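You operate a simulated robot arm through the tools that you are given. There is no shell and no other tool. Be economical: measure what you need, move in short steps, check, and stop when the job is done.

You are at the controls of a simulated two-armed robot. One attempt, no reset.

Task
Pick up the black-cap bobbin with one hand, pass it to the other hand and put it on the black table. Set down upright: black-cap bobbin.

The check looks at the end state, three seconds after you hand in, the way a careful person would. Anything else that was tipped, shoved, dropped, spilled or broken makes it a failure. A push-on lid holds only when it is set on centred and level and pressed home; a screw cap is set on level and turned clockwise until tight.

Robot
Two 7-joint arms with two-finger parallel grippers on one trunk, on a base that drives. Base frame: it is fixed to the floor where the robot stands at the start and does not move with it; the origin is under the middle of the robot, x ahead of it, y to its left, z up. Lengths are in m, angles in degrees, forces in N, time in s.
The left shoulder is at the start at [0.121, 0.174, 1.056], the right one opposite. With the tool pointing down near the work surface each hand reaches from about 0.36 to 0.76 m from the robot's upright axis, wherever it stands, measured 20 degrees to its own side. Places, roughly: black table [-2.2, -1.3, 0.8]; black-cap bobbin (7x7x11 cm) [0.6, 0, 0.8]. Payload 3.6 kg a hand.
The TCP of each hand is the grasp point between the finger pads, 0.03 m short of the fingertips. In the tool frame z runs along the fingers and y along their closing line. Largest opening 0.11 m; finger width 0.02, thickness 0.01; the body of the gripper, 0.048 by 0.112 m, starts 0.055 m behind the TCP.
Orientation is that of the tool frame in the base frame, as [roll, pitch, yaw] about the fixed x, y, z axes, in that order (R = Rz(yaw) Ry(pitch) Rx(roll)). With the fingers straight down and closing along the base's y, the tool's x points along the base's -x, its y along +y and its z along -z.

Tools
- The arms move only by the tool move_arm. It takes "left_series", "right_series" or both (then of equal length, played together; a hand with none holds still); each is a list that holds one entry, the list of rows, each a list of 7 numbers: the gripper command, from -1 (shut) to 1 (fully open), values between in proportion, then the shift along the tool's x, y, z in units of 250 mm (1.0 is 250 mm), then the turn, a rotation vector about the tool's x, y, z in units of 90 degrees (1.0 is 90 degrees). In form: [[[fingers, tx, ty, tz, rx, ry, rz], ...]]. A call has 1 to 10 rows; each row is the pose to reach, as a shift and turn from the pose commanded when the call began, along the tool's axes at that moment. A call with a number of a shift or a turn outside -1 to 1 is refused whole. A row lasts 0.2 s, in which the tool goes at most 0.05 m and 8.6 degrees; a call with a longer step from one row to the next is refused whole, and so is a gripper value outside its range. A pose out of reach is approached as far as the arm can. The call stops where the force on the tool passes 40 N (or 10 N more than at its start, if that is more) or the arm is blocked; 0.2 s more then pass. The fingers move at their own pace (about 0.153 m/s each) and stop on an object; they squeeze with about 29 N. The grip force told is the motor's: it shows also when the fingers shut on nothing. Time passes only in rows, and 0.2 s behind the last, so rows that repeat a pose let the fingers close. It gives the time, the measured TCP pose, the force on the tool (base axes), the opening and the grip force at its end, in the units of the frame above (readings bear some noise), with the torque about the TCP (base axes, N m) and any sound that the robot's microphone picked up.
- Cameras (640 x 400 px; columns grow to the right, rows downward): "scene" is now at [0.2455, 0.0062, 1.2254]; the picture's right is [0.02, -1.00, 0.00], its down [-0.52, -0.01, -0.86] and it looks along [0.85, 0.02, -0.52] (base axes); focal length 258 px, centre (320, 200). "left" rides on the left gripper at [0.072, -0.017, -0.103] in its tool frame; the picture's right is [0.23, 0.97, 0.00], its down [-0.76, 0.18, -0.62] and it looks along [-0.61, 0.14, 0.78] (tool axes); focal length 222 px, centre (320, 200). "right" rides on the right gripper at [0.072, 0.017, -0.103] in its tool frame; the picture's right is [-0.23, 0.97, 0.00], its down [-0.76, -0.18, -0.62] and it looks along [-0.61, -0.14, 0.78] (tool axes); focal length 222 px, centre (320, 200). There is no depth. A picture from a camera that has moved, and an enlarged one, comes with that camera's place and axes in the base frame and with its lens. The place of the scene camera against the robot may be out by one fixed shift of up to 0.025 m in any direction.
- grab_frame(camera): a new picture of that camera. The clock stands still meanwhile.
- slide_trunk(by): slides the trunk up (or, below 0, down) by that many m; the arms and the scene camera ride with it, the base frame stays. It gives what a move gives, with no picture.
- roll_base(legs): drives the robot by 1 to 6 legs, each [ahead, left, turn to the left] in m, m and degrees, along the robot's own axes; the way and the turn of a leg run together, so that a leg with both is an arc; at most 1.5 m and 180 degrees a leg. The arms and the cameras ride along, it lands a little off, and it stops where it bumps. It gives what a move gives.
- turn_head(pan, tilt): turns the head with the scene camera to pan (to the left, within 86 degrees either way) and tilt (down, from -29 to 69), counted from straight ahead of the robot. It gives what a move gives.
- enlarge(camera, box): a new picture of the part [left, top, right, bottom] of that camera's present view, enlarged. The clock stands still meanwhile.
- close_job(): hands the job in; it is judged then, once.

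Work in short steps. Places have to be worked out from the pictures, the camera data and where the tool is seen: move nearer, look again, correct. Check each grasp and each placing, and mend what went wrong. You have 120 turns and 88 pictures in all, those below and enlarged ones among them. Open the grippers and draw the arms clear of the work before you hand the job in, unless the task says otherwise; then end with one line.

The tools are called after "Request:" as a command line: name --argument value ..., lists and objects as JSON in quotes. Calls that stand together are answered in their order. move_arm: Moves the arms, as the interface text tells. Its arguments: {"type":"object","properties":{"left_series":{"type":"array","items":{"type":"array","items":{"type":"array","items":{"type":"number"}}}},"right_series":{"type":"array","items":{"type":"array","items":{"type":"array","items":{"type":"number"}}}}},"required":[]} The other tools are called the same way: slide_trunk (by) slides the trunk up or down; roll_base (legs) drives the base; turn_head (pan, tilt) turns the head that bears the scene camera; grab_frame (camera) takes a picture; enlarge (camera, box) takes an enlarged picture of a part of a camera's view; close_job () hands the job in.

At the start:

```text
t: 0.0
left_ee_pos: [0.5398, 0.2435, 1.0721]
left_orientation: [179.9, -0.1, -179.9]
left_wrist_force: [0.1, 0.4, -0.1]
left_wrist_torque: [-0.02, 0.0, 0.0]
left_width: 0.1097
left_grip_force: 0.0
right_ee_pos: [0.4524, -0.2163, 1.056]
right_orientation: [-180.0, 0.0, -179.9]
right_wrist_force: [-0.4, 0.6, -0.1]
right_wrist_torque: [-0.02, 0.03, -0.01]
right_width: 0.1099
right_grip_force: 0.0
trunk travel left (down, up): [-0.175, 0.588]
robot x, y, heading: [0.0003, 0.0018, 0.1]
head pan, tilt: [1.4, 31.2]
```

scene: 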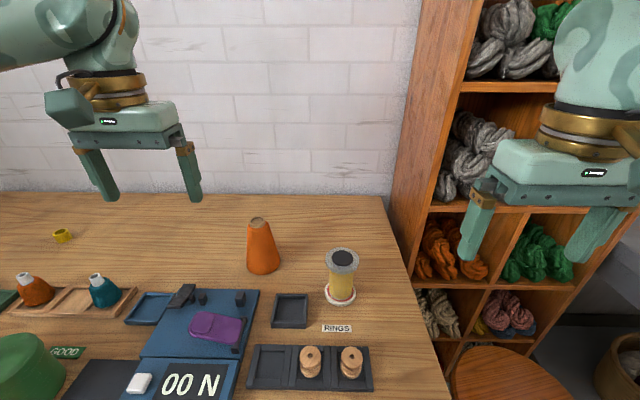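
right: 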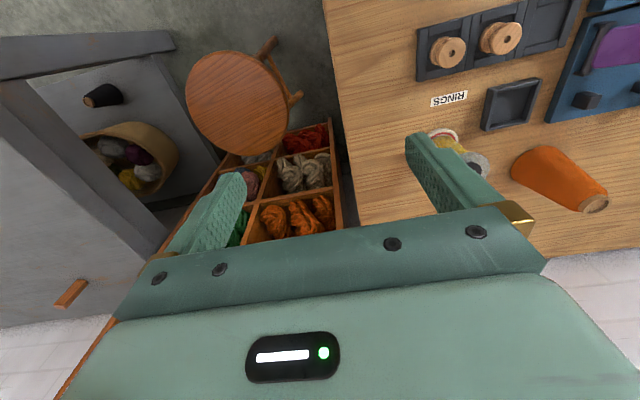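
left: 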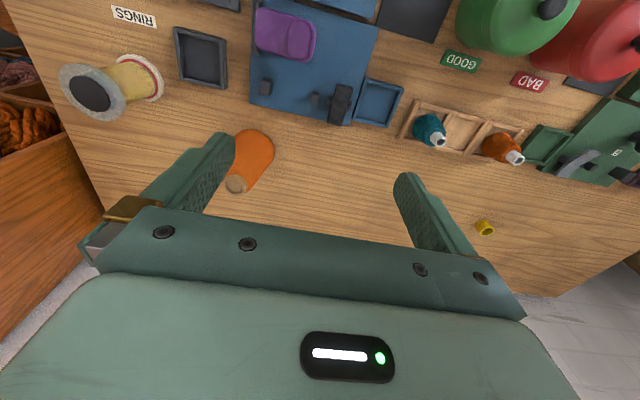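

The bobbin with the black cap stands near x≈0.61, y≈-0.03. I'll look closer at it.

Request:
enlarge --camera "scene" --box '[220, 190, 420, 315]'

Request:
enlarge --camera "left" --box '[20, 0, 260, 150]'

```text
3.20 times, centred on (320, 252) of scene
camera zoom: at [0.2455, 0.0062, 1.2254], right [0.02, -1.0, 0.0], down [-0.52, -0.01, -0.86], along [0.85, 0.02, -0.52], focal length 825 px, centre (320, 32)
```

zoom: 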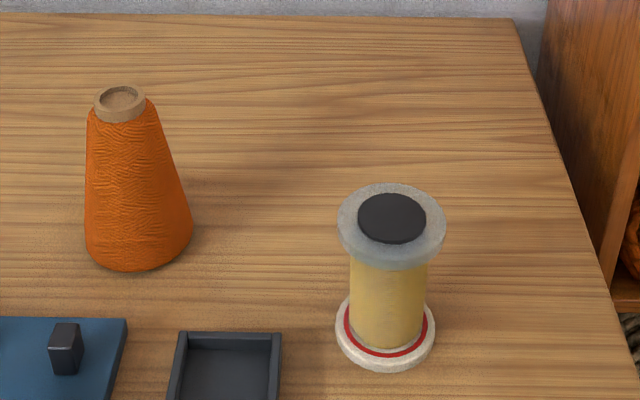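

```text
2.67 times, centred on (140, 75) of left
camera zoom: at [0.4675, 0.2277, 1.1752], right [-0.23, 0.97, 0.0], down [0.76, 0.18, 0.62], along [0.61, 0.14, -0.78], focal length 592 px, centre (800, 533)
```

zoom: 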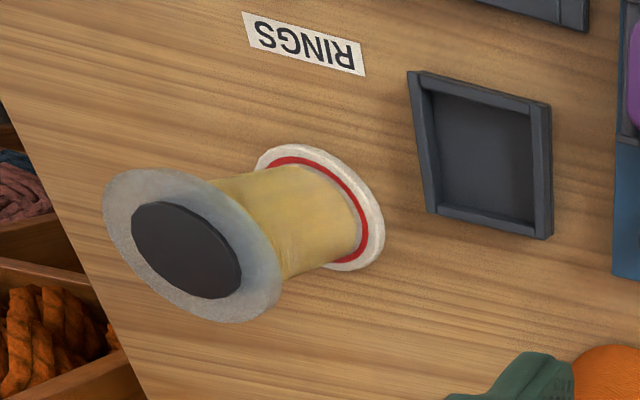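

From the left camera the bobbin axis is near (0.61, -0.05), with its base at z≈0.75. My plan is to have the right hand take the core at 45° tilt, then the left hand take the top flange from above. First I bring the right hand over at a safe height and yaw it 35°.

Request:
move_arm --right_series '[[[1, -0.06, 0.087, 0, 0, 0, -0.078], [1, -0.123, 0.174, 0, 0, 0, -0.156], [1, -0.185, 0.262, 0, 0, 0, -0.233], [1, -0.246, 0.349, 0, 0, 0, -0.311], [1, -0.308, 0.436, 0, 0, 0, -0.389], [1, -0.308, 0.436, 0, 0, 0, -0.389]]]'

```text
t: 1.4
left_ee_pos: [0.5401, 0.2441, 1.0709]
left_orientation: [180.0, 0.0, 179.9]
left_wrist_force: [-0.5, 0.0, 0.7]
left_wrist_torque: [0.0, 0.02, -0.03]
left_width: 0.1099
left_grip_force: 0.0
right_ee_pos: [0.4818, -0.1716, 1.0479]
right_orientation: [-177.6, 1.1, -159.6]
right_wrist_force: [-0.3, 0.8, 0.5]
right_wrist_torque: [-0.02, -0.04, 0.03]
right_width: 0.1101
right_grip_force: 0.1
right hand out of reach, approached as far as the arm can: row 3, 4, 5, 6
trunk travel left (down, up): [-0.175, 0.588]
robot x, y, heading: [0.0009, 0.0014, -0.1]
head pan, tilt: [1.4, 31.2]
```

The reach ran out part-way, possibly from a joint limit at this height. I'll pitch the tool forward while lowering a little and see whether the arm follows.

Request:
move_arm --right_series '[[[1, 0, 0, 0.06, 0, -0.083, 0], [1, 0, 0, 0.12, 0, -0.167, 0], [1, 0, 0, 0.18, 0, -0.25, 0], [1, 0, 0, 0.24, 0, -0.333, 0], [1, 0, 0, 0.3, 0, -0.417, 0], [1, 0, 0, 0.36, 0, -0.5, 0], [1, 0, 0, 0.36, 0, -0.5, 0]]]'

Request:
grab_frame --camera "right"

```text
t: 3.0
left_ee_pos: [0.5388, 0.2453, 1.0729]
left_orientation: [-180.0, 0.0, -180.0]
left_wrist_force: [-0.3, -0.2, -0.6]
left_wrist_torque: [-0.02, -0.03, -0.03]
left_width: 0.11
left_grip_force: 0.0
right_ee_pos: [0.49, -0.1739, 0.9601]
right_orientation: [-176.5, 46.0, -157.1]
right_wrist_force: [0.1, -0.1, 0.1]
right_wrist_torque: [0.02, 0.0, 0.03]
right_width: 0.11
right_grip_force: 0.0
right hand out of reach, approached as far as the arm can: row 6, 7
trunk travel left (down, up): [-0.175, 0.588]
robot x, y, heading: [0.002, 0.0014, 0.0]
head pan, tilt: [1.4, 31.2]
```

```text
82 pictures are left
camera right: at [0.3667, -0.2006, 0.9786], right [-0.19, 0.97, 0.12], down [0.12, -0.1, 0.99], along [0.97, 0.2, -0.1], focal length 222 px, centre (320, 200)
```

right: 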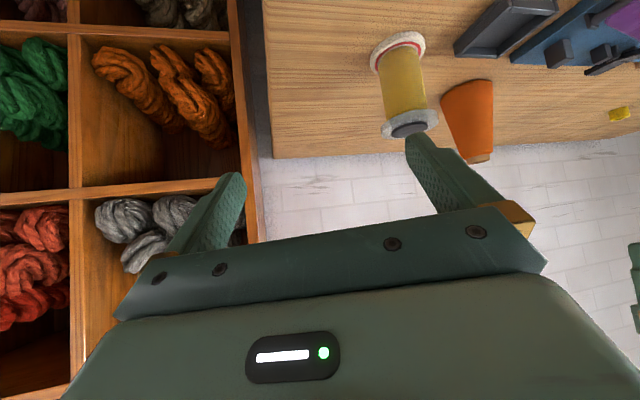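

Triangulating the left and right views puts the bobbin near (0.597, -0.034), with the table at z≈0.775. I'm moving to a pre-grasp point about 13 cm back along the tool axis.

Request:
move_arm --right_series '[[[1, -0.009, 0.1, 0.068, 0, 0, 0], [1, -0.018, 0.2, 0.136, 0, 0, 0], [1, -0.027, 0.3, 0.205, 0, 0, 0], [1, -0.036, 0.398, 0.273, 0, 0, 0], [1, -0.036, 0.398, 0.273, 0, 0, 0]]]'

Request:
grab_frame --camera "right"

Request:
grab_frame --camera "scene"

```text
t: 4.2
left_ee_pos: [0.5386, 0.2436, 1.0721]
left_orientation: [180.0, 0.0, -180.0]
left_wrist_force: [0.3, 0.0, -0.4]
left_wrist_torque: [0.02, 0.0, 0.01]
left_width: 0.1101
left_grip_force: 0.1
right_ee_pos: [0.5069, -0.0639, 0.9162]
right_orientation: [-176.4, 46.1, -157.2]
right_wrist_force: [-1.2, 0.6, 0.4]
right_wrist_torque: [0.01, 0.02, 0.02]
right_width: 0.1101
right_grip_force: 0.0
trunk travel left (down, up): [-0.175, 0.588]
robot x, y, heading: [-0.001, 0.0018, -0.2]
head pan, tilt: [1.4, 31.2]
```

```text
81 pictures are left
camera right: at [0.3846, -0.0892, 0.9335], right [-0.19, 0.97, 0.12], down [0.12, -0.1, 0.99], along [0.97, 0.2, -0.1], focal length 222 px, centre (320, 200)
```

right: 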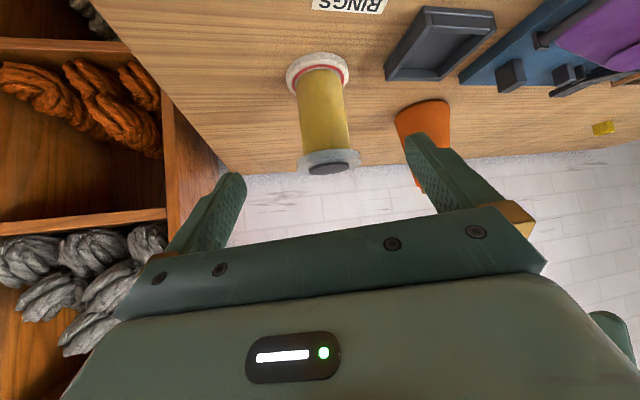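

```text
80 pictures are left
camera scene: at [0.2454, 0.0059, 1.2255], right [0.02, -1.0, 0.0], down [-0.52, -0.01, -0.86], along [0.85, 0.02, -0.52], focal length 258 px, centre (320, 200)
```

scene: 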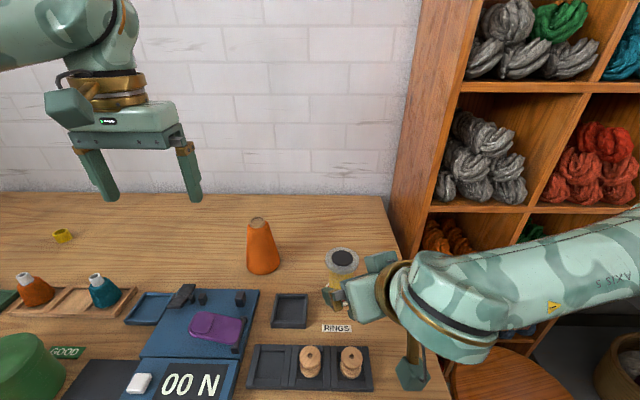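

The bobbin is well centred on the tool axis, but at the grasp the wrist camera housing would hang close over the wooden spools. I'll swing the approach 20° further to come in more from the right.

Request:
move_arm --right_series '[[[1, -0.007, -0.053, 0.01, -0.053, -0.003, -0.051], [1, -0.013, -0.105, 0.02, -0.107, -0.006, -0.103], [1, -0.02, -0.158, 0.03, -0.16, -0.009, -0.154], [1, -0.02, -0.158, 0.03, -0.16, -0.009, -0.154]]]'

Request:
grab_frame --camera "right"

```text
t: 5.2
left_ee_pos: [0.5401, 0.2456, 1.0723]
left_orientation: [180.0, 0.0, -179.9]
left_wrist_force: [0.0, 0.0, -0.2]
left_wrist_torque: [-0.03, 0.02, 0.0]
left_width: 0.11
left_grip_force: 0.0
right_ee_pos: [0.5298, -0.0972, 0.9152]
right_orientation: [-176.4, 45.9, -137.0]
right_wrist_force: [0.3, 0.0, -0.6]
right_wrist_torque: [-0.02, 0.0, 0.0]
right_width: 0.1101
right_grip_force: 0.1
trunk travel left (down, up): [-0.175, 0.588]
robot x, y, heading: [-0.0038, 0.0025, 0.2]
head pan, tilt: [1.4, 31.2]
```

```text
79 pictures are left
camera right: at [0.4227, -0.164, 0.9343], right [-0.51, 0.85, 0.12], down [0.15, -0.05, 0.99], along [0.84, 0.53, -0.1], focal length 222 px, centre (320, 200)
```

right: 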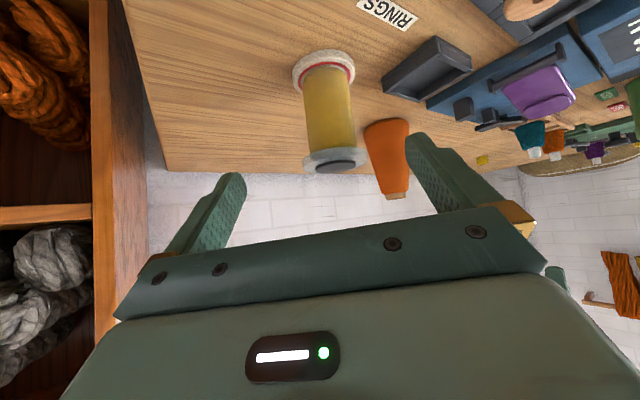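

The swing worked. The core sits about 9 mm to the tool's +y, so I'll correct that and advance most of the way.

Request:
move_arm --right_series '[[[1, 0, 0.036, 0.0, 0, 0, 0], [1, 0, 0.036, 0.12, 0, 0, 0], [1, 0, 0.036, 0.24, 0, 0, 0], [1, 0, 0.036, 0.34, 0, 0, 0], [1, 0, 0.036, 0.34, 0, 0, 0]]]'

Request:
grab_frame --camera "right"

Request:
grab_frame --camera "scene"

```text
t: 6.4
left_ee_pos: [0.5401, 0.2454, 1.0721]
left_orientation: [-180.0, 0.1, 180.0]
left_wrist_force: [0.0, -0.2, -0.1]
left_wrist_torque: [-0.02, -0.01, 0.04]
left_width: 0.1101
left_grip_force: 0.1
right_ee_pos: [0.5712, -0.0524, 0.8556]
right_orientation: [-176.5, 45.9, -137.2]
right_wrist_force: [-0.9, 0.2, -0.8]
right_wrist_torque: [0.05, 0.01, 0.0]
right_width: 0.1099
right_grip_force: 0.0
trunk travel left (down, up): [-0.175, 0.588]
robot x, y, heading: [-0.0001, 0.0019, -0.0]
head pan, tilt: [1.4, 31.2]
```

```text
78 pictures are left
camera right: at [0.4643, -0.1204, 0.8744], right [-0.51, 0.85, 0.12], down [0.15, -0.05, 0.99], along [0.85, 0.52, -0.1], focal length 222 px, centre (320, 200)
```

right: 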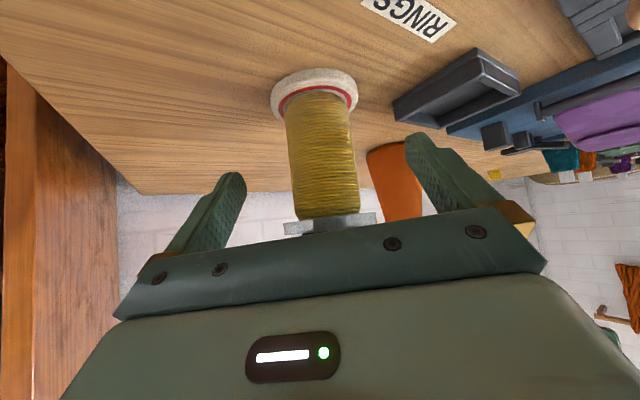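

```text
77 pictures are left
camera scene: at [0.2453, 0.0061, 1.2255], right [0.02, -1.0, 0.0], down [-0.52, -0.01, -0.86], along [0.85, 0.02, -0.52], focal length 258 px, centre (320, 200)
```

scene: 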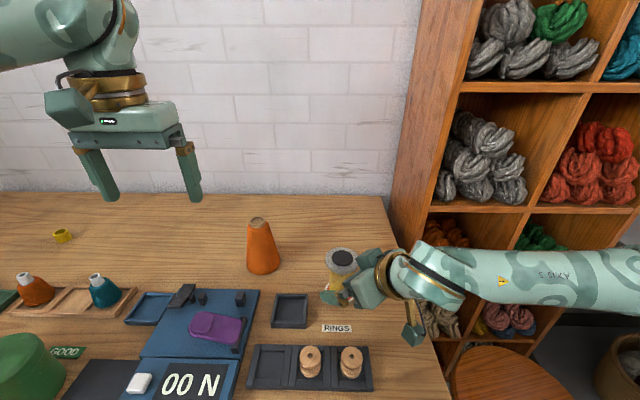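

The core is centred. The palm would meet the top flange at full depth, so I'll advance only about 3.2 cm, leaving the core in the outer part of the pads, and look again.

Request:
move_arm --right_series '[[[1, 0, 0, 0.064, 0, 0, 0], [1, 0, 0, 0.128, 0, 0, 0], [1, 0, 0, 0.128, 0, 0, 0]]]'

Request:
grab_frame --camera "right"

Request:
enlarge --camera "scene" --box '[280, 220, 440, 320]'

```text
t: 7.2
left_ee_pos: [0.5384, 0.2443, 1.0733]
left_orientation: [180.0, 0.1, -180.0]
left_wrist_force: [-0.1, -0.8, 0.7]
left_wrist_torque: [0.01, -0.03, -0.01]
left_width: 0.1097
left_grip_force: 0.1
right_ee_pos: [0.5891, -0.0391, 0.8333]
right_orientation: [-176.4, 45.9, -137.1]
right_wrist_force: [-0.8, -0.6, 0.2]
right_wrist_torque: [0.01, 0.0, 0.0]
right_width: 0.1099
right_grip_force: 0.0
trunk travel left (down, up): [-0.175, 0.588]
robot x, y, heading: [-0.0013, -0.001, -0.2]
head pan, tilt: [1.4, 31.2]
```

```text
76 pictures are left
camera right: at [0.483, -0.106, 0.8519], right [-0.51, 0.85, 0.12], down [0.15, -0.05, 0.99], along [0.85, 0.53, -0.1], focal length 222 px, centre (320, 200)
```

right: 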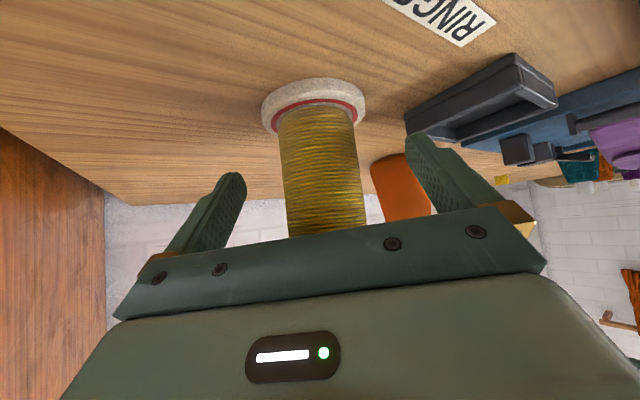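

```text
4.00 times, centred on (360, 270) of scene
camera zoom: at [0.2455, 0.0062, 1.2255], right [0.02, -1.0, 0.0], down [-0.52, -0.01, -0.86], along [0.85, 0.02, -0.52], focal length 1031 px, centre (160, -80)
```

zoom: 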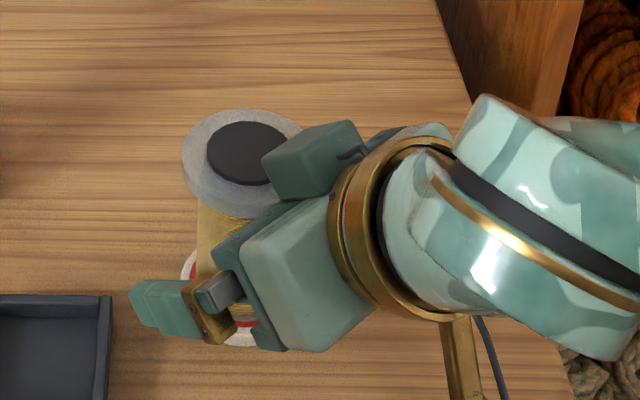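

The core lies midway between the pads with nothing touched. Closing the right fingers now.

Request:
move_arm --right_series '[[[0.3, 0, 0, 0, 0, 0, 0], [-0.1, 0, 0, 0, 0, 0, 0], [-1, 0, 0, 0, 0, 0, 0], [-1, 0, 0, 0, 0, 0, 0], [-1, 0, 0, 0, 0, 0, 0]]]'

Request:
grab_frame --camera "right"

```text
t: 8.4
left_ee_pos: [0.5395, 0.2445, 1.0725]
left_orientation: [-179.9, -0.1, -180.0]
left_wrist_force: [-0.3, 0.4, -0.5]
left_wrist_torque: [0.01, -0.04, 0.0]
left_width: 0.1102
left_grip_force: 0.1
right_ee_pos: [0.5889, -0.039, 0.8336]
right_orientation: [-176.4, 46.0, -137.1]
right_wrist_force: [0.6, 0.7, 3.0]
right_wrist_torque: [0.13, 0.02, -0.04]
right_width: 0.0476
right_grip_force: 28.9
trunk travel left (down, up): [-0.175, 0.588]
robot x, y, heading: [-0.0023, 0.0022, 0.0]
head pan, tilt: [1.4, 31.2]
```

```text
74 pictures are left
camera right: at [0.483, -0.1059, 0.8523], right [-0.51, 0.85, 0.12], down [0.15, -0.05, 0.99], along [0.85, 0.53, -0.1], focal length 222 px, centre (320, 200)
```

right: 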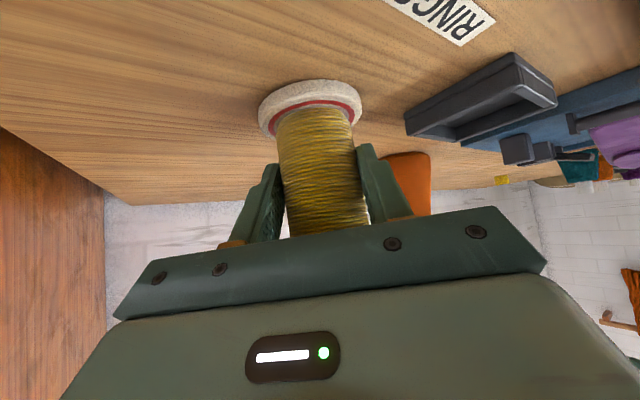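

Held firmly at 47.6 mm. Lifting 10 cm straight up.

Request:
move_arm --right_series '[[[-1, -0.072, -0.004, -0.069, 0, 0, 0], [-1, -0.144, -0.008, -0.139, 0, 0, 0], [-1, -0.215, -0.012, -0.208, 0, 0, 0], [-1, -0.287, -0.017, -0.278, 0, 0, 0], [-1, -0.287, -0.017, -0.278, 0, 0, 0]]]'

Request:
grab_frame --camera "scene"

Request:
grab_frame --camera "left"

```text
t: 9.6
left_ee_pos: [0.5397, 0.2441, 1.0724]
left_orientation: [180.0, 0.0, -180.0]
left_wrist_force: [-0.3, 0.1, -0.2]
left_wrist_torque: [-0.02, -0.01, 0.0]
left_width: 0.1102
left_grip_force: 0.1
right_ee_pos: [0.5889, -0.0408, 0.9344]
right_orientation: [-176.4, 46.0, -137.2]
right_wrist_force: [-0.2, 0.2, -0.8]
right_wrist_torque: [-0.01, -0.02, 0.05]
right_width: 0.0473
right_grip_force: 29.2
trunk travel left (down, up): [-0.175, 0.588]
robot x, y, heading: [0.002, 0.0015, 0.0]
head pan, tilt: [1.4, 31.2]
```

```text
73 pictures are left
camera scene: at [0.2458, 0.0062, 1.2253], right [0.02, -1.0, 0.0], down [-0.52, -0.01, -0.86], along [0.85, 0.02, -0.52], focal length 258 px, centre (320, 200)
```

scene: 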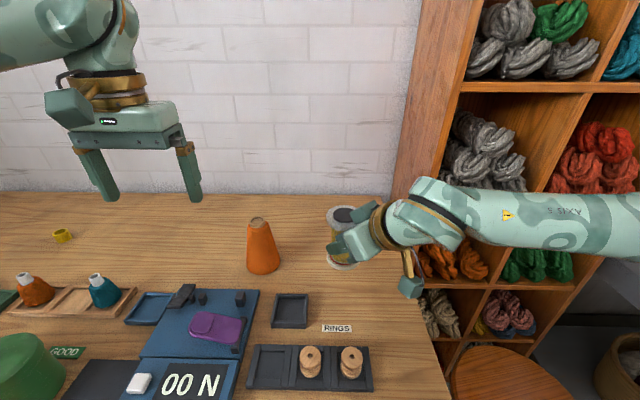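

```text
72 pictures are left
camera left: at [0.4678, 0.2277, 1.175], right [-0.23, 0.97, 0.0], down [0.76, 0.18, 0.62], along [0.61, 0.14, -0.78], focal length 222 px, centre (320, 200)
```

left: 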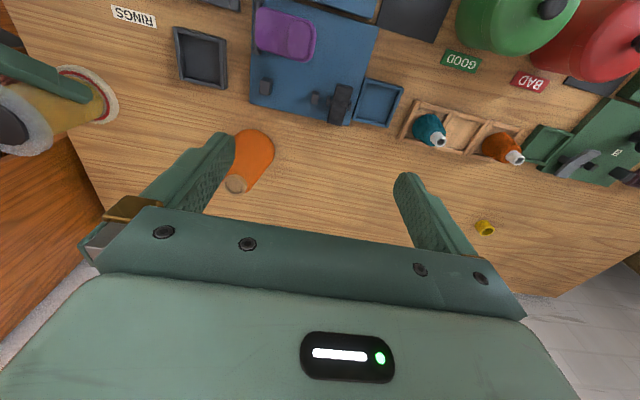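

The bobbin is lifted and upright. For a clear top grasp the left hand's camera should face away from the right hand, so I'll test a left yaw of about -80° in place.

Request:
move_arm --left_series '[[[1, 0, 0, 0, 0, 0, 0.089], [1, 0, 0, 0, 0, 0, 0.178], [1, 0, 0, 0, 0, 0, 0.267], [1, 0, 0, 0, 0, 0, 0.356], [1, 0, 0, 0, 0, 0, 0.445], [1, 0, 0, 0, 0, 0, 0.534], [1, 0, 0, 0, 0, 0, 0.623], [1, 0, 0, 0, 0, 0, 0.712], [1, 0, 0, 0, 0, 0, 0.8], [1, 0, 0, 0, 0, 0, 0.89]]]'

```text
t: 11.8
left_ee_pos: [0.5403, 0.2446, 1.0719]
left_orientation: [180.0, 0.0, 99.8]
left_wrist_force: [0.2, 0.0, 0.1]
left_wrist_torque: [0.02, 0.03, 0.02]
left_width: 0.1098
left_grip_force: 0.0
right_ee_pos: [0.5895, -0.0401, 0.9335]
right_orientation: [-176.4, 45.9, -137.1]
right_wrist_force: [-0.1, 0.0, -0.2]
right_wrist_torque: [0.02, 0.01, 0.02]
right_width: 0.0472
right_grip_force: 29.3
trunk travel left (down, up): [-0.175, 0.588]
robot x, y, heading: [-0.0003, -0.0013, 0.2]
head pan, tilt: [1.4, 31.2]
```

The left hand rotates fine. Now I'll swing the right hand with the bobbin to point leftwards (heading ~83°) and bring it to about (0.56, 0.03).

Request:
move_arm --right_series '[[[-1, -0.022, 0.05, -0.003, -0.064, -0.004, -0.062], [-1, -0.045, 0.1, -0.006, -0.128, -0.008, -0.123], [-1, -0.067, 0.152, -0.01, -0.191, -0.011, -0.185], [-1, -0.09, 0.203, -0.013, -0.255, -0.015, -0.246], [-1, -0.112, 0.254, -0.016, -0.319, -0.019, -0.308], [-1, -0.112, 0.254, -0.016, -0.319, -0.019, -0.308]]]'

Request:
grab_frame --camera "scene"

Request:
grab_frame --camera "left"

```text
t: 13.2
left_ee_pos: [0.5406, 0.2438, 1.0721]
left_orientation: [-180.0, 0.0, 99.9]
left_wrist_force: [-0.4, 0.1, -0.1]
left_wrist_torque: [-0.02, 0.01, -0.02]
left_width: 0.1102
left_grip_force: 0.0
right_ee_pos: [0.5611, -0.0137, 0.9553]
right_orientation: [-174.9, 44.9, -112.8]
right_wrist_force: [0.7, -0.5, -0.6]
right_wrist_torque: [-0.03, -0.02, 0.02]
right_width: 0.0476
right_grip_force: 29.3
right hand out of reach, approached as far as the arm can: row 3, 4, 5, 6
trunk travel left (down, up): [-0.175, 0.588]
robot x, y, heading: [0.0025, -0.0003, -0.2]
head pan, tilt: [1.4, 31.2]
```

```text
71 pictures are left
camera scene: at [0.2459, 0.0061, 1.2253], right [0.02, -1.0, 0.0], down [-0.52, -0.01, -0.85], along [0.85, 0.02, -0.52], focal length 258 px, centre (320, 200)
```

scene: 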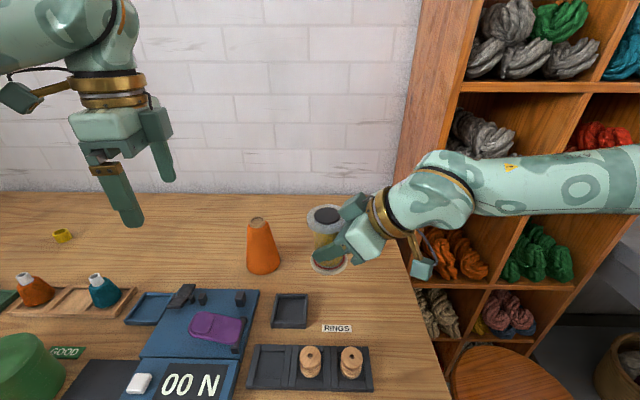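

```text
70 pictures are left
camera left: at [0.5116, 0.3131, 1.1749], right [0.92, 0.39, 0.0], down [0.31, -0.72, 0.62], along [0.24, -0.57, -0.78], focal length 222 px, centre (320, 200)
```

left: 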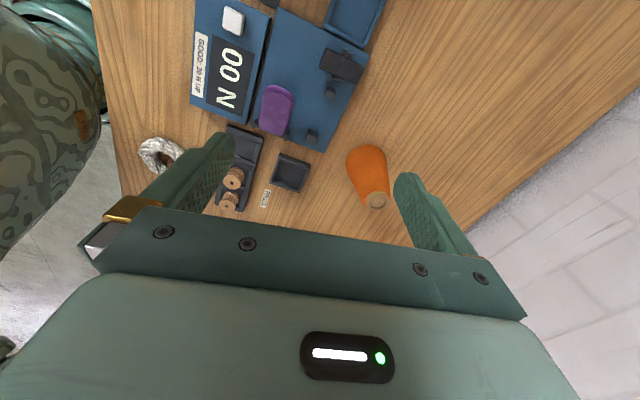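

The right hand stopped at a heading of 67°, with the bobbin near (0.565, -0.005) and its top at about 1.00. I'll bring the left hand close alongside at height and turn it to match.

Request:
move_arm --left_series '[[[1, -0.124, -0.005, -0.01, 0, 0, 0.046], [1, -0.247, -0.009, -0.02, 0, 0, 0.093], [1, -0.371, -0.014, -0.03, 0, 0, 0.139], [1, -0.495, -0.019, -0.04, 0, 0, 0.185], [1, -0.618, -0.023, -0.05, 0, 0, 0.232], [1, -0.742, -0.028, -0.052, 0, 0, 0.278], [1, -0.742, -0.028, -0.052, 0, 0, 0.278]]]'

Request:
grab_frame --camera "left"

Request:
grab_frame --camera "scene"

```text
t: 14.8
left_ee_pos: [0.5666, 0.0613, 1.0823]
left_orientation: [179.9, 0.0, 74.9]
left_wrist_force: [-0.4, -0.2, 0.5]
left_wrist_torque: [0.0, 0.0, -0.01]
left_width: 0.1097
left_grip_force: 0.1
right_ee_pos: [0.5619, -0.0134, 0.9563]
right_orientation: [-174.9, 44.8, -113.0]
right_wrist_force: [-0.2, 1.1, -0.8]
right_wrist_torque: [0.0, 0.04, 0.02]
right_width: 0.0473
right_grip_force: 29.1
trunk travel left (down, up): [-0.175, 0.588]
robot x, y, heading: [-0.0003, -0.0009, -0.0]
head pan, tilt: [1.4, 31.2]
```

```text
69 pictures are left
camera left: at [0.5695, 0.1364, 1.186], right [1.0, -0.03, 0.0], down [-0.03, -0.78, 0.62], along [-0.02, -0.62, -0.78], focal length 222 px, centre (320, 200)
```

left: 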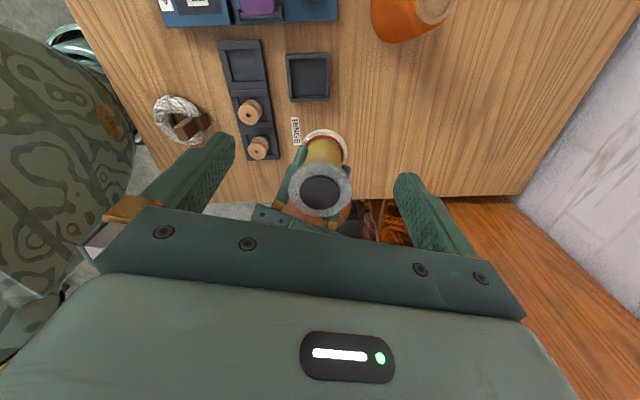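

```text
68 pictures are left
camera scene: at [0.2456, 0.0066, 1.2254], right [0.02, -1.0, 0.0], down [-0.52, -0.01, -0.86], along [0.85, 0.02, -0.52], focal length 258 px, centre (320, 200)
```

scene: 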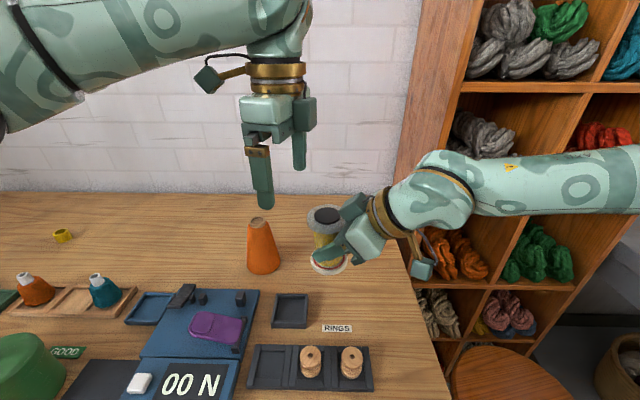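

Left camera places the cap centre at about (0.565, 0.000). Each hand has a box on its inner face, so I'll check its size before descending.

Request:
enlarge --camera "scene" --box '[200, 60, 440, 290]'

```text
1.74 times, centred on (320, 175) of scene
camera zoom: at [0.2456, 0.0066, 1.2254], right [0.02, -1.0, 0.0], down [-0.52, -0.01, -0.86], along [0.85, 0.02, -0.52], focal length 448 px, centre (320, 244)
```

zoom: 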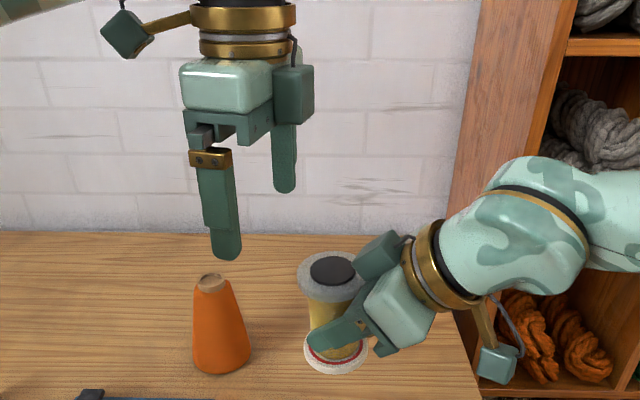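

The inner boxes are about 3 cm deep, so I'll lean the left hand 25° away from the right one. It goes to a point 6 cm back along its new axis.

Request:
move_arm --left_series '[[[1, -0.035, 0.015, 0.0, 0, -0.07, 0], [1, -0.07, 0.03, 0.03, 0, -0.139, 0], [1, -0.104, 0.044, 0.07, 0, -0.208, 0], [1, -0.138, 0.058, 0.12, 0, -0.278, 0], [1, -0.138, 0.058, 0.12, 0, -0.278, 0]]]'

Request:
grab_frame --camera "left"

Request:
enlarge --camera "scene" --box '[220, 80, 440, 290]'

```text
t: 16.0
left_ee_pos: [0.5696, 0.0232, 1.0553]
left_orientation: [-180.0, 25.1, 74.9]
left_wrist_force: [0.2, -0.3, -0.4]
left_wrist_torque: [0.03, -0.03, -0.04]
left_width: 0.1101
left_grip_force: 0.0
right_ee_pos: [0.5609, -0.0134, 0.9541]
right_orientation: [-174.9, 44.7, -112.8]
right_wrist_force: [0.2, 0.1, -1.1]
right_wrist_torque: [-0.01, 0.01, -0.01]
right_width: 0.0474
right_grip_force: 29.2
trunk travel left (down, up): [-0.175, 0.588]
robot x, y, heading: [0.0012, -0.0035, -0.2]
head pan, tilt: [1.4, 31.2]
```

```text
66 pictures are left
camera left: at [0.5819, 0.1326, 1.1179], right [0.99, -0.05, -0.1], down [0.06, -0.46, 0.89], along [-0.09, -0.89, -0.45], focal length 222 px, centre (320, 200)
```

left: 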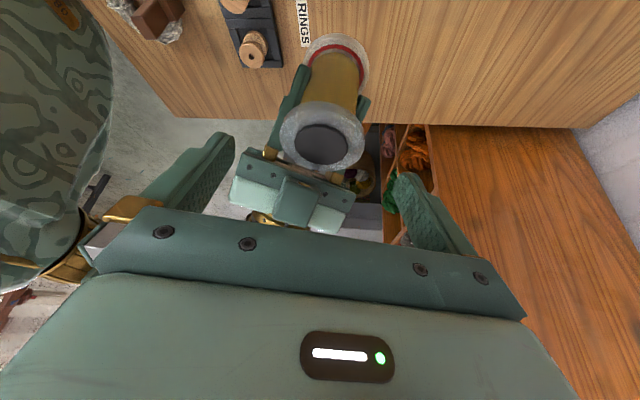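

```text
1.90 times, centred on (330, 185) of scene
camera zoom: at [0.2454, 0.006, 1.2255], right [0.02, -1.0, 0.0], down [-0.52, -0.01, -0.86], along [0.85, 0.02, -0.52], focal length 491 px, centre (301, 229)
```

zoom: 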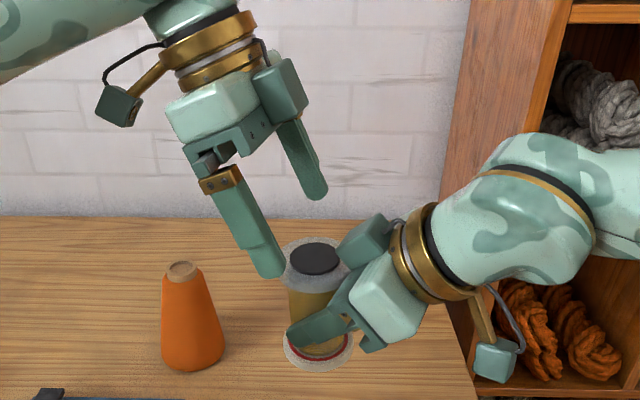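

The cap centre triangulates to about (0.565, 0.006, 1.006). I'm sliding the left hand down along its axis so the top flange lies within the pads, staying above the right fingers.

Request:
move_arm --left_series '[[[1, 0.003, 0, 0.07, 0, 0, 0], [1, 0.006, 0.001, 0.14, 0, 0, 0], [1, 0.01, 0.002, 0.208, 0, 0, 0], [1, 0.01, 0.002, 0.208, 0, 0, 0]]]'

Request:
grab_frame --camera "left"

Request:
enlarge --camera "scene" --box '[260, 140, 420, 280]'

```text
t: 17.0
left_ee_pos: [0.5649, 0.0036, 1.0066]
left_orientation: [-180.0, 24.9, 74.9]
left_wrist_force: [-0.4, 0.1, -0.1]
left_wrist_torque: [0.05, 0.02, 0.02]
left_width: 0.1101
left_grip_force: 0.1
right_ee_pos: [0.5612, -0.0143, 0.9553]
right_orientation: [-174.9, 44.8, -112.9]
right_wrist_force: [-0.3, 0.5, 0.0]
right_wrist_torque: [-0.03, -0.04, 0.0]
right_width: 0.0475
right_grip_force: 29.3
trunk travel left (down, up): [-0.175, 0.588]
robot x, y, heading: [-0.0008, 0.0017, 0.0]
head pan, tilt: [1.4, 31.2]
```

```text
64 pictures are left
camera left: at [0.5769, 0.1141, 1.0693], right [0.99, -0.05, -0.1], down [0.06, -0.46, 0.89], along [-0.09, -0.89, -0.45], focal length 222 px, centre (320, 200)
```

left: 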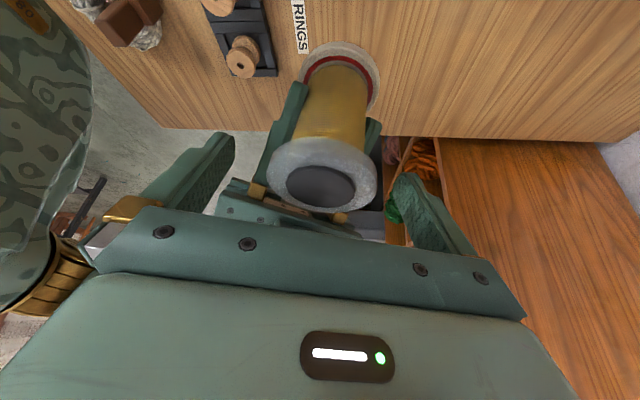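

```text
2.86 times, centred on (340, 210) of scene
camera zoom: at [0.2455, 0.0062, 1.2255], right [0.02, -1.0, 0.0], down [-0.52, -0.01, -0.86], along [0.85, 0.02, -0.52], focal length 736 px, centre (263, 171)
```

zoom: 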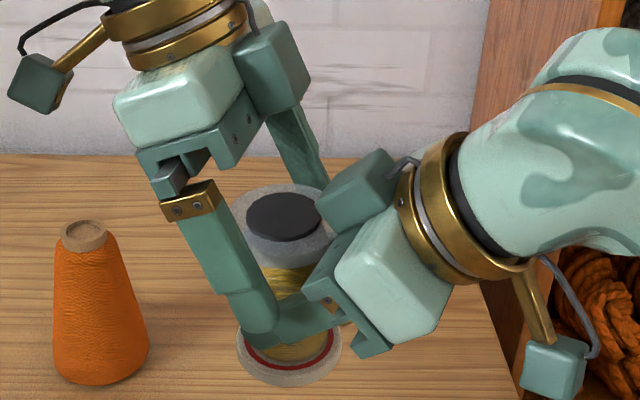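

The flange is centred between the left pads with clearance. Closing the left fingers stepwise.

Request:
move_arm --left_series '[[[0.6, 0, 0, 0, 0, 0, 0], [0.4, 0, 0, 0, 0, 0, 0], [-1, 0, 0, 0, 0, 0, 0], [-1, 0, 0, 0, 0, 0, 0], [-1, 0, 0, 0, 0, 0, 0]]]'

Request:
grab_frame --camera "left"

Request:
enlarge --camera "scene" --box '[260, 140, 420, 280]'

```text
t: 18.2
left_ee_pos: [0.5656, 0.0046, 1.0067]
left_orientation: [179.9, 25.0, 75.0]
left_wrist_force: [12.1, -4.1, -0.7]
left_wrist_torque: [-0.13, -0.43, 0.09]
left_width: 0.0647
left_grip_force: 28.4
right_ee_pos: [0.5608, -0.0131, 0.9558]
right_orientation: [-175.1, 44.8, -112.8]
right_wrist_force: [-12.6, 3.3, 1.5]
right_wrist_torque: [-0.01, -0.17, 0.15]
right_width: 0.0472
right_grip_force: 29.4
trunk travel left (down, up): [-0.175, 0.588]
robot x, y, heading: [-0.0018, -0.0019, -0.4]
head pan, tilt: [1.4, 31.2]
```

```text
62 pictures are left
camera left: at [0.5773, 0.1143, 1.0694], right [0.99, -0.05, -0.1], down [0.06, -0.46, 0.89], along [-0.09, -0.89, -0.45], focal length 222 px, centre (320, 200)
```

left: 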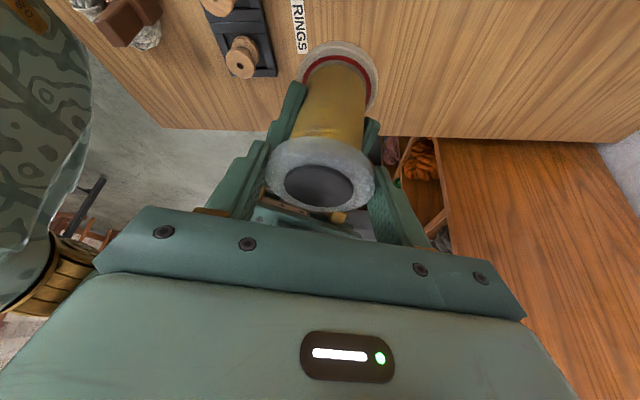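

```text
2.86 times, centred on (340, 210) of scene
camera zoom: at [0.2457, 0.0062, 1.2254], right [0.02, -1.0, 0.0], down [-0.52, -0.01, -0.86], along [0.85, 0.02, -0.52], focal length 736 px, centre (263, 171)
```

zoom: 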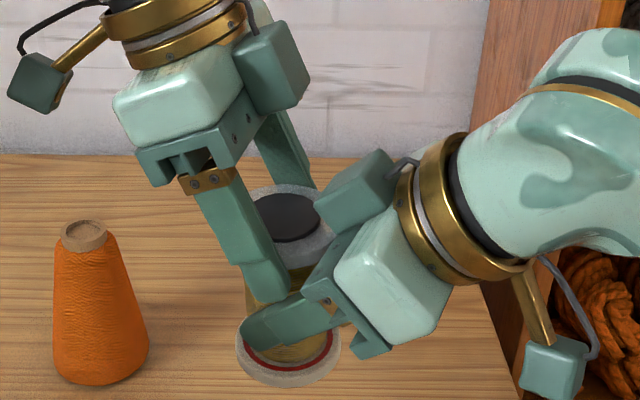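

The left hand holds the flange (64.7 mm, 28 N). I'll open the right fingers slightly and check that the left still holds.

Request:
move_arm --right_series '[[[-0.05, 0, 0, 0, 0, 0, 0], [0.06, 0, 0, 0, 0, 0, 0], [0.06, 0, 0, 0, 0, 0, 0]]]'

Request:
grab_frame --camera "left"

Request:
grab_frame --camera "right"

```text
t: 19.0
left_ee_pos: [0.5645, 0.0039, 1.008]
left_orientation: [180.0, 25.0, 74.9]
left_wrist_force: [0.3, -0.2, 0.0]
left_wrist_torque: [-0.01, 0.01, 0.0]
left_width: 0.0647
left_grip_force: 28.8
right_ee_pos: [0.562, -0.0143, 0.9545]
right_orientation: [-174.9, 44.8, -112.9]
right_wrist_force: [0.3, 0.1, 0.8]
right_wrist_torque: [0.0, 0.01, 0.01]
right_width: 0.0581
right_grip_force: 0.0
trunk travel left (down, up): [-0.175, 0.588]
robot x, y, heading: [0.0005, -0.001, 0.1]
head pan, tilt: [1.4, 31.2]
```

```text
60 pictures are left
camera left: at [0.577, 0.114, 1.0694], right [0.99, -0.05, -0.1], down [0.06, -0.46, 0.89], along [-0.09, -0.89, -0.45], focal length 222 px, centre (320, 200)
```

left: 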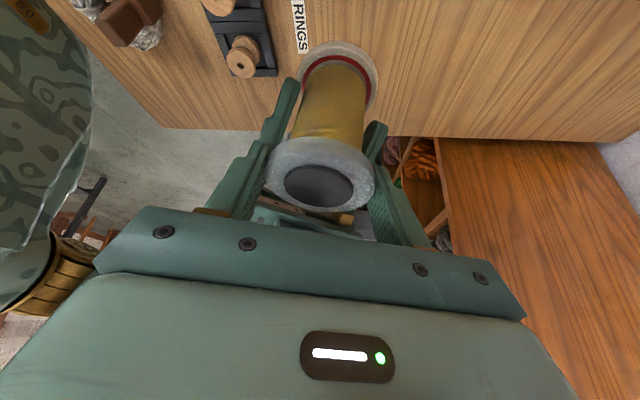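

```text
59 pictures are left
camera right: at [0.4895, -0.1166, 0.9764], right [-0.81, 0.58, 0.1], down [0.15, 0.04, 0.99], along [0.57, 0.81, -0.12], focal length 222 px, centre (320, 200)
```

right: 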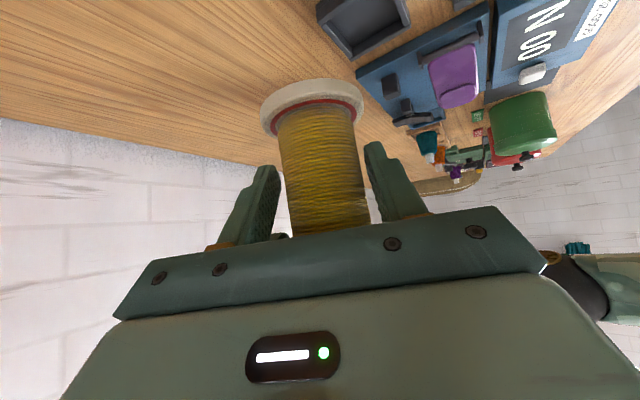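

The bobbin stays steady in the left hand. I'm retreating the right hand along its own axis.

Request:
move_arm --right_series '[[[0.06, 0, 0, -0.1, 0, 0, 0], [0.06, 0, 0, -0.2, 0, 0, 0], [0.06, 0, 0, -0.35, 0, 0, 0], [0.06, 0, 0, -0.5, 0, 0, 0], [0.06, 0, 0, -0.6, 0, 0, 0]]]'

Request:
grab_frame --camera "scene"

```text
t: 20.2
left_ee_pos: [0.5668, 0.0066, 1.0054]
left_orientation: [-179.9, 25.1, 75.2]
left_wrist_force: [0.1, 1.2, -1.3]
left_wrist_torque: [-0.08, 0.04, -0.03]
left_width: 0.0645
left_grip_force: 28.8
right_ee_pos: [0.5212, -0.0951, 0.9913]
right_orientation: [-174.4, 43.1, -117.7]
right_wrist_force: [1.2, 0.1, -0.6]
right_wrist_torque: [-0.03, -0.05, -0.01]
right_width: 0.0583
right_grip_force: 0.0
right hand out of reach, approached as far as the arm can: row 1, 2, 3, 4, 5
trunk travel left (down, up): [-0.175, 0.588]
robot x, y, heading: [0.0014, -0.0032, -0.1]
head pan, tilt: [1.4, 31.2]
```

```text
58 pictures are left
camera scene: at [0.2482, 0.0095, 1.2247], right [0.03, -1.0, 0.0], down [-0.52, -0.02, -0.85], along [0.85, 0.02, -0.52], focal length 258 px, centre (320, 200)
```

scene: 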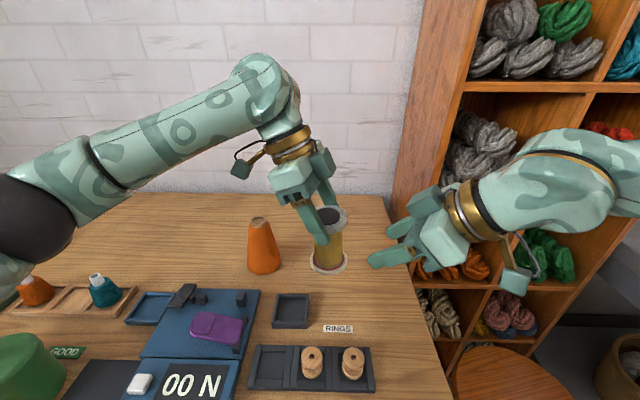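

The right hand is clear and the left holds the bobbin alone. I'm retracting both arms before driving.

Request:
move_arm --left_series '[[[-1, 0.059, -0.108, -0.098, 0, 0, 0], [-1, 0.118, -0.217, -0.197, 0, 0, 0], [-1, 0.177, -0.325, -0.295, 0, 0, 0], [-1, 0.236, -0.434, -0.394, 0, 0, 0], [-1, 0.295, -0.542, -0.492, 0, 0, 0], [-1, 0.295, -0.542, -0.492, 0, 0, 0]]]' --right_series '[[[0.06, 0.048, -0.019, -0.098, 0, 0, 0], [0.06, 0.096, -0.038, -0.197, 0, 0, 0], [0.06, 0.144, -0.057, -0.295, 0, 0, 0], [0.06, 0.192, -0.076, -0.394, 0, 0, 0], [0.06, 0.24, -0.095, -0.492, 0, 0, 0], [0.06, 0.24, -0.095, -0.492, 0, 0, 0]]]'

Request:
turn_head --pan -86 --tilt 25

Request:
grab_frame --camera "scene"

Request:
grab_frame --camera "left"

```text
t: 21.6
left_ee_pos: [0.4706, 0.1467, 1.0847]
left_orientation: [179.9, 25.0, 75.0]
left_wrist_force: [-0.9, 0.1, -0.9]
left_wrist_torque: [0.01, 0.01, 0.0]
left_width: 0.0649
left_grip_force: 28.6
left hand out of reach, approached as far as the arm can: row 5, 6
right_ee_pos: [0.4554, -0.149, 0.9849]
right_orientation: [-174.7, 44.3, -118.0]
right_wrist_force: [-0.3, 0.6, 0.1]
right_wrist_torque: [0.01, -0.02, 0.01]
right_width: 0.0582
right_grip_force: 0.1
right hand out of reach, approached as far as the arm can: row 1, 2, 3, 4, 5, 6
trunk travel left (down, up): [-0.175, 0.588]
robot x, y, heading: [0.0004, 0.0002, -0.2]
head pan, tilt: [1.4, 31.2]
```

```text
t: 23.2
left_ee_pos: [0.4704, 0.1475, 1.0838]
left_orientation: [179.9, 25.1, 75.0]
left_wrist_force: [0.1, 0.4, -0.5]
left_wrist_torque: [0.0, 0.01, 0.01]
left_width: 0.0648
left_grip_force: 28.5
right_ee_pos: [0.4554, -0.1483, 0.985]
right_orientation: [-174.5, 44.2, -117.9]
right_wrist_force: [-0.2, 0.3, 0.6]
right_wrist_torque: [0.02, -0.03, 0.01]
right_width: 0.0585
right_grip_force: 0.0
trunk travel left (down, up): [-0.175, 0.588]
robot x, y, heading: [-0.0022, 0.0023, -0.1]
head pan, tilt: [-85.9, 25.0]
```

```text
57 pictures are left
camera scene: at [0.1622, -0.0879, 1.2353], right [-1.0, -0.07, 0.0], down [-0.03, 0.42, -0.91], along [0.06, -0.9, -0.42], focal length 258 px, centre (320, 200)
```

scene: 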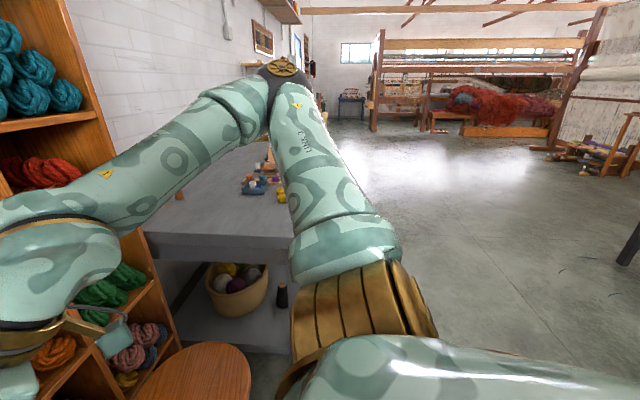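

```text
56 pictures are left
camera left: at [0.4826, 0.2579, 1.1466], right [0.99, -0.05, -0.1], down [0.06, -0.46, 0.89], along [-0.09, -0.89, -0.45], focal length 222 px, centre (320, 200)
```

left: 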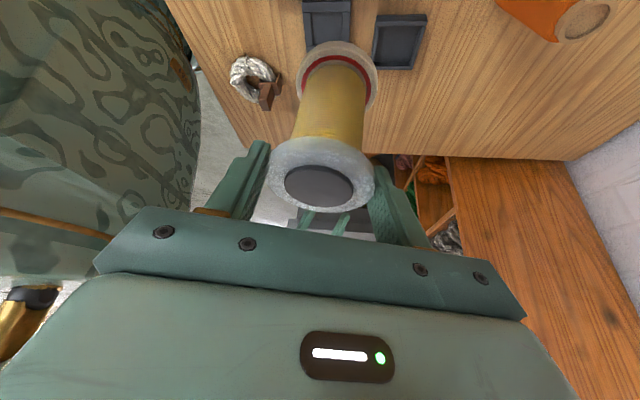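

The bobbin is secure. The floor to the right rear looks open, so I'll back away from the table, turn right toward the black table and look.

Request:
roll_base --legs '[[-0.55, 0, 0], [0, 0, -90]]'

Request:
turn_head --pan -50 --tilt 20

Request:
grab_frame --camera "scene"

```text
t: 30.2
left_ee_pos: [-0.4122, -0.4711, 1.0828]
left_orientation: [179.9, 25.1, -15.5]
left_wrist_force: [0.2, -0.2, -1.2]
left_wrist_torque: [0.01, 0.03, -0.01]
left_width: 0.065
left_grip_force: 29.3
right_ee_pos: [-0.7083, -0.4547, 0.9842]
right_orientation: [-174.5, 44.2, 151.8]
right_wrist_force: [-0.7, -0.8, -0.7]
right_wrist_torque: [0.01, 0.0, 0.01]
right_width: 0.0584
right_grip_force: 0.1
trunk travel left (down, up): [-0.175, 0.588]
robot x, y, heading: [-0.5596, -0.0023, -90.2]
head pan, tilt: [-85.9, 25.0]
```

```text
t: 31.3
left_ee_pos: [-0.4126, -0.4706, 1.0841]
left_orientation: [179.9, 25.1, -15.3]
left_wrist_force: [0.4, -0.2, -1.0]
left_wrist_torque: [0.0, 0.01, -0.01]
left_width: 0.0646
left_grip_force: 28.9
right_ee_pos: [-0.708, -0.455, 0.9847]
right_orientation: [-174.4, 44.2, 151.9]
right_wrist_force: [-0.3, -0.3, 0.0]
right_wrist_torque: [-0.02, -0.01, 0.0]
right_width: 0.0586
right_grip_force: 0.1
trunk travel left (down, up): [-0.175, 0.588]
robot x, y, heading: [-0.5596, -0.0024, -90.4]
head pan, tilt: [-50.0, 20.0]
```

```text
55 pictures are left
camera scene: at [-0.6158, -0.1963, 1.2434], right [-0.64, 0.77, 0.0], down [0.26, 0.22, -0.94], along [-0.72, -0.6, -0.34], focal length 258 px, centre (320, 200)
```

scene: 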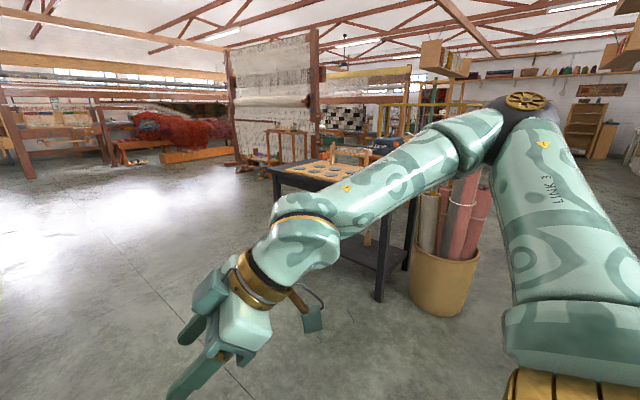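

The black table's near edge is at about x≈-1.87, spanning y from -0.8 to -1.7, with a basket of rolls at its north end. I'll drive to face it from the +x side at y≈-1.25.

Request:
roll_base --legs '[[1.25, 0, 0], [0, 0, -90]]'

Request:
turn_head --pan 0 --tilt 25

Request:
grab_frame --camera "scene"

```text
t: 41.5
left_ee_pos: [-1.0205, -1.4071, 1.0845]
left_orientation: [179.9, 25.0, -104.7]
left_wrist_force: [0.5, -1.0, -1.2]
left_wrist_torque: [0.0, -0.01, 0.01]
left_width: 0.0647
left_grip_force: 28.9
right_ee_pos: [-1.0091, -1.1121, 0.9851]
right_orientation: [-174.4, 44.2, 62.6]
right_wrist_force: [0.5, 0.7, 0.4]
right_wrist_torque: [-0.02, 0.01, 0.02]
right_width: 0.0583
right_grip_force: 0.0
trunk travel left (down, up): [-0.175, 0.588]
robot x, y, heading: [-0.549, -1.2574, -179.8]
head pan, tilt: [-50.0, 20.0]
```

```text
t: 42.6
left_ee_pos: [-1.0221, -1.408, 1.0846]
left_orientation: [180.0, 25.2, -104.6]
left_wrist_force: [0.6, -0.1, -0.9]
left_wrist_torque: [-0.03, 0.0, -0.01]
left_width: 0.0645
left_grip_force: 29.7
right_ee_pos: [-1.0096, -1.1118, 0.9857]
right_orientation: [-174.5, 44.2, 62.6]
right_wrist_force: [0.3, 0.4, -0.1]
right_wrist_torque: [0.0, -0.02, 0.0]
right_width: 0.0583
right_grip_force: 0.0
trunk travel left (down, up): [-0.175, 0.588]
robot x, y, heading: [-0.5499, -1.2548, -179.5]
head pan, tilt: [0.0, 25.0]
```

```text
54 pictures are left
camera scene: at [-0.7709, -1.2542, 1.2353], right [-0.01, 1.0, 0.0], down [0.42, 0.0, -0.91], along [-0.91, -0.01, -0.42], focal length 258 px, centre (320, 200)
```

scene: 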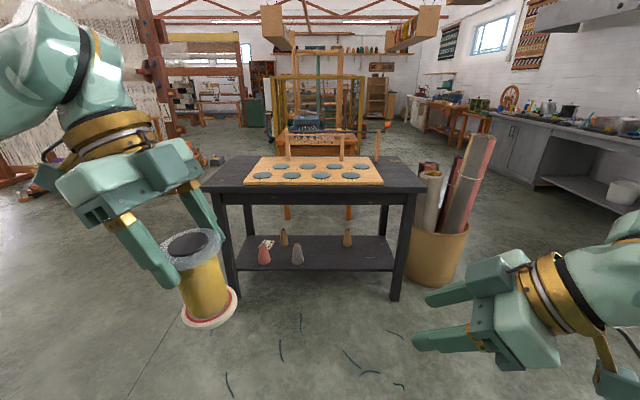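

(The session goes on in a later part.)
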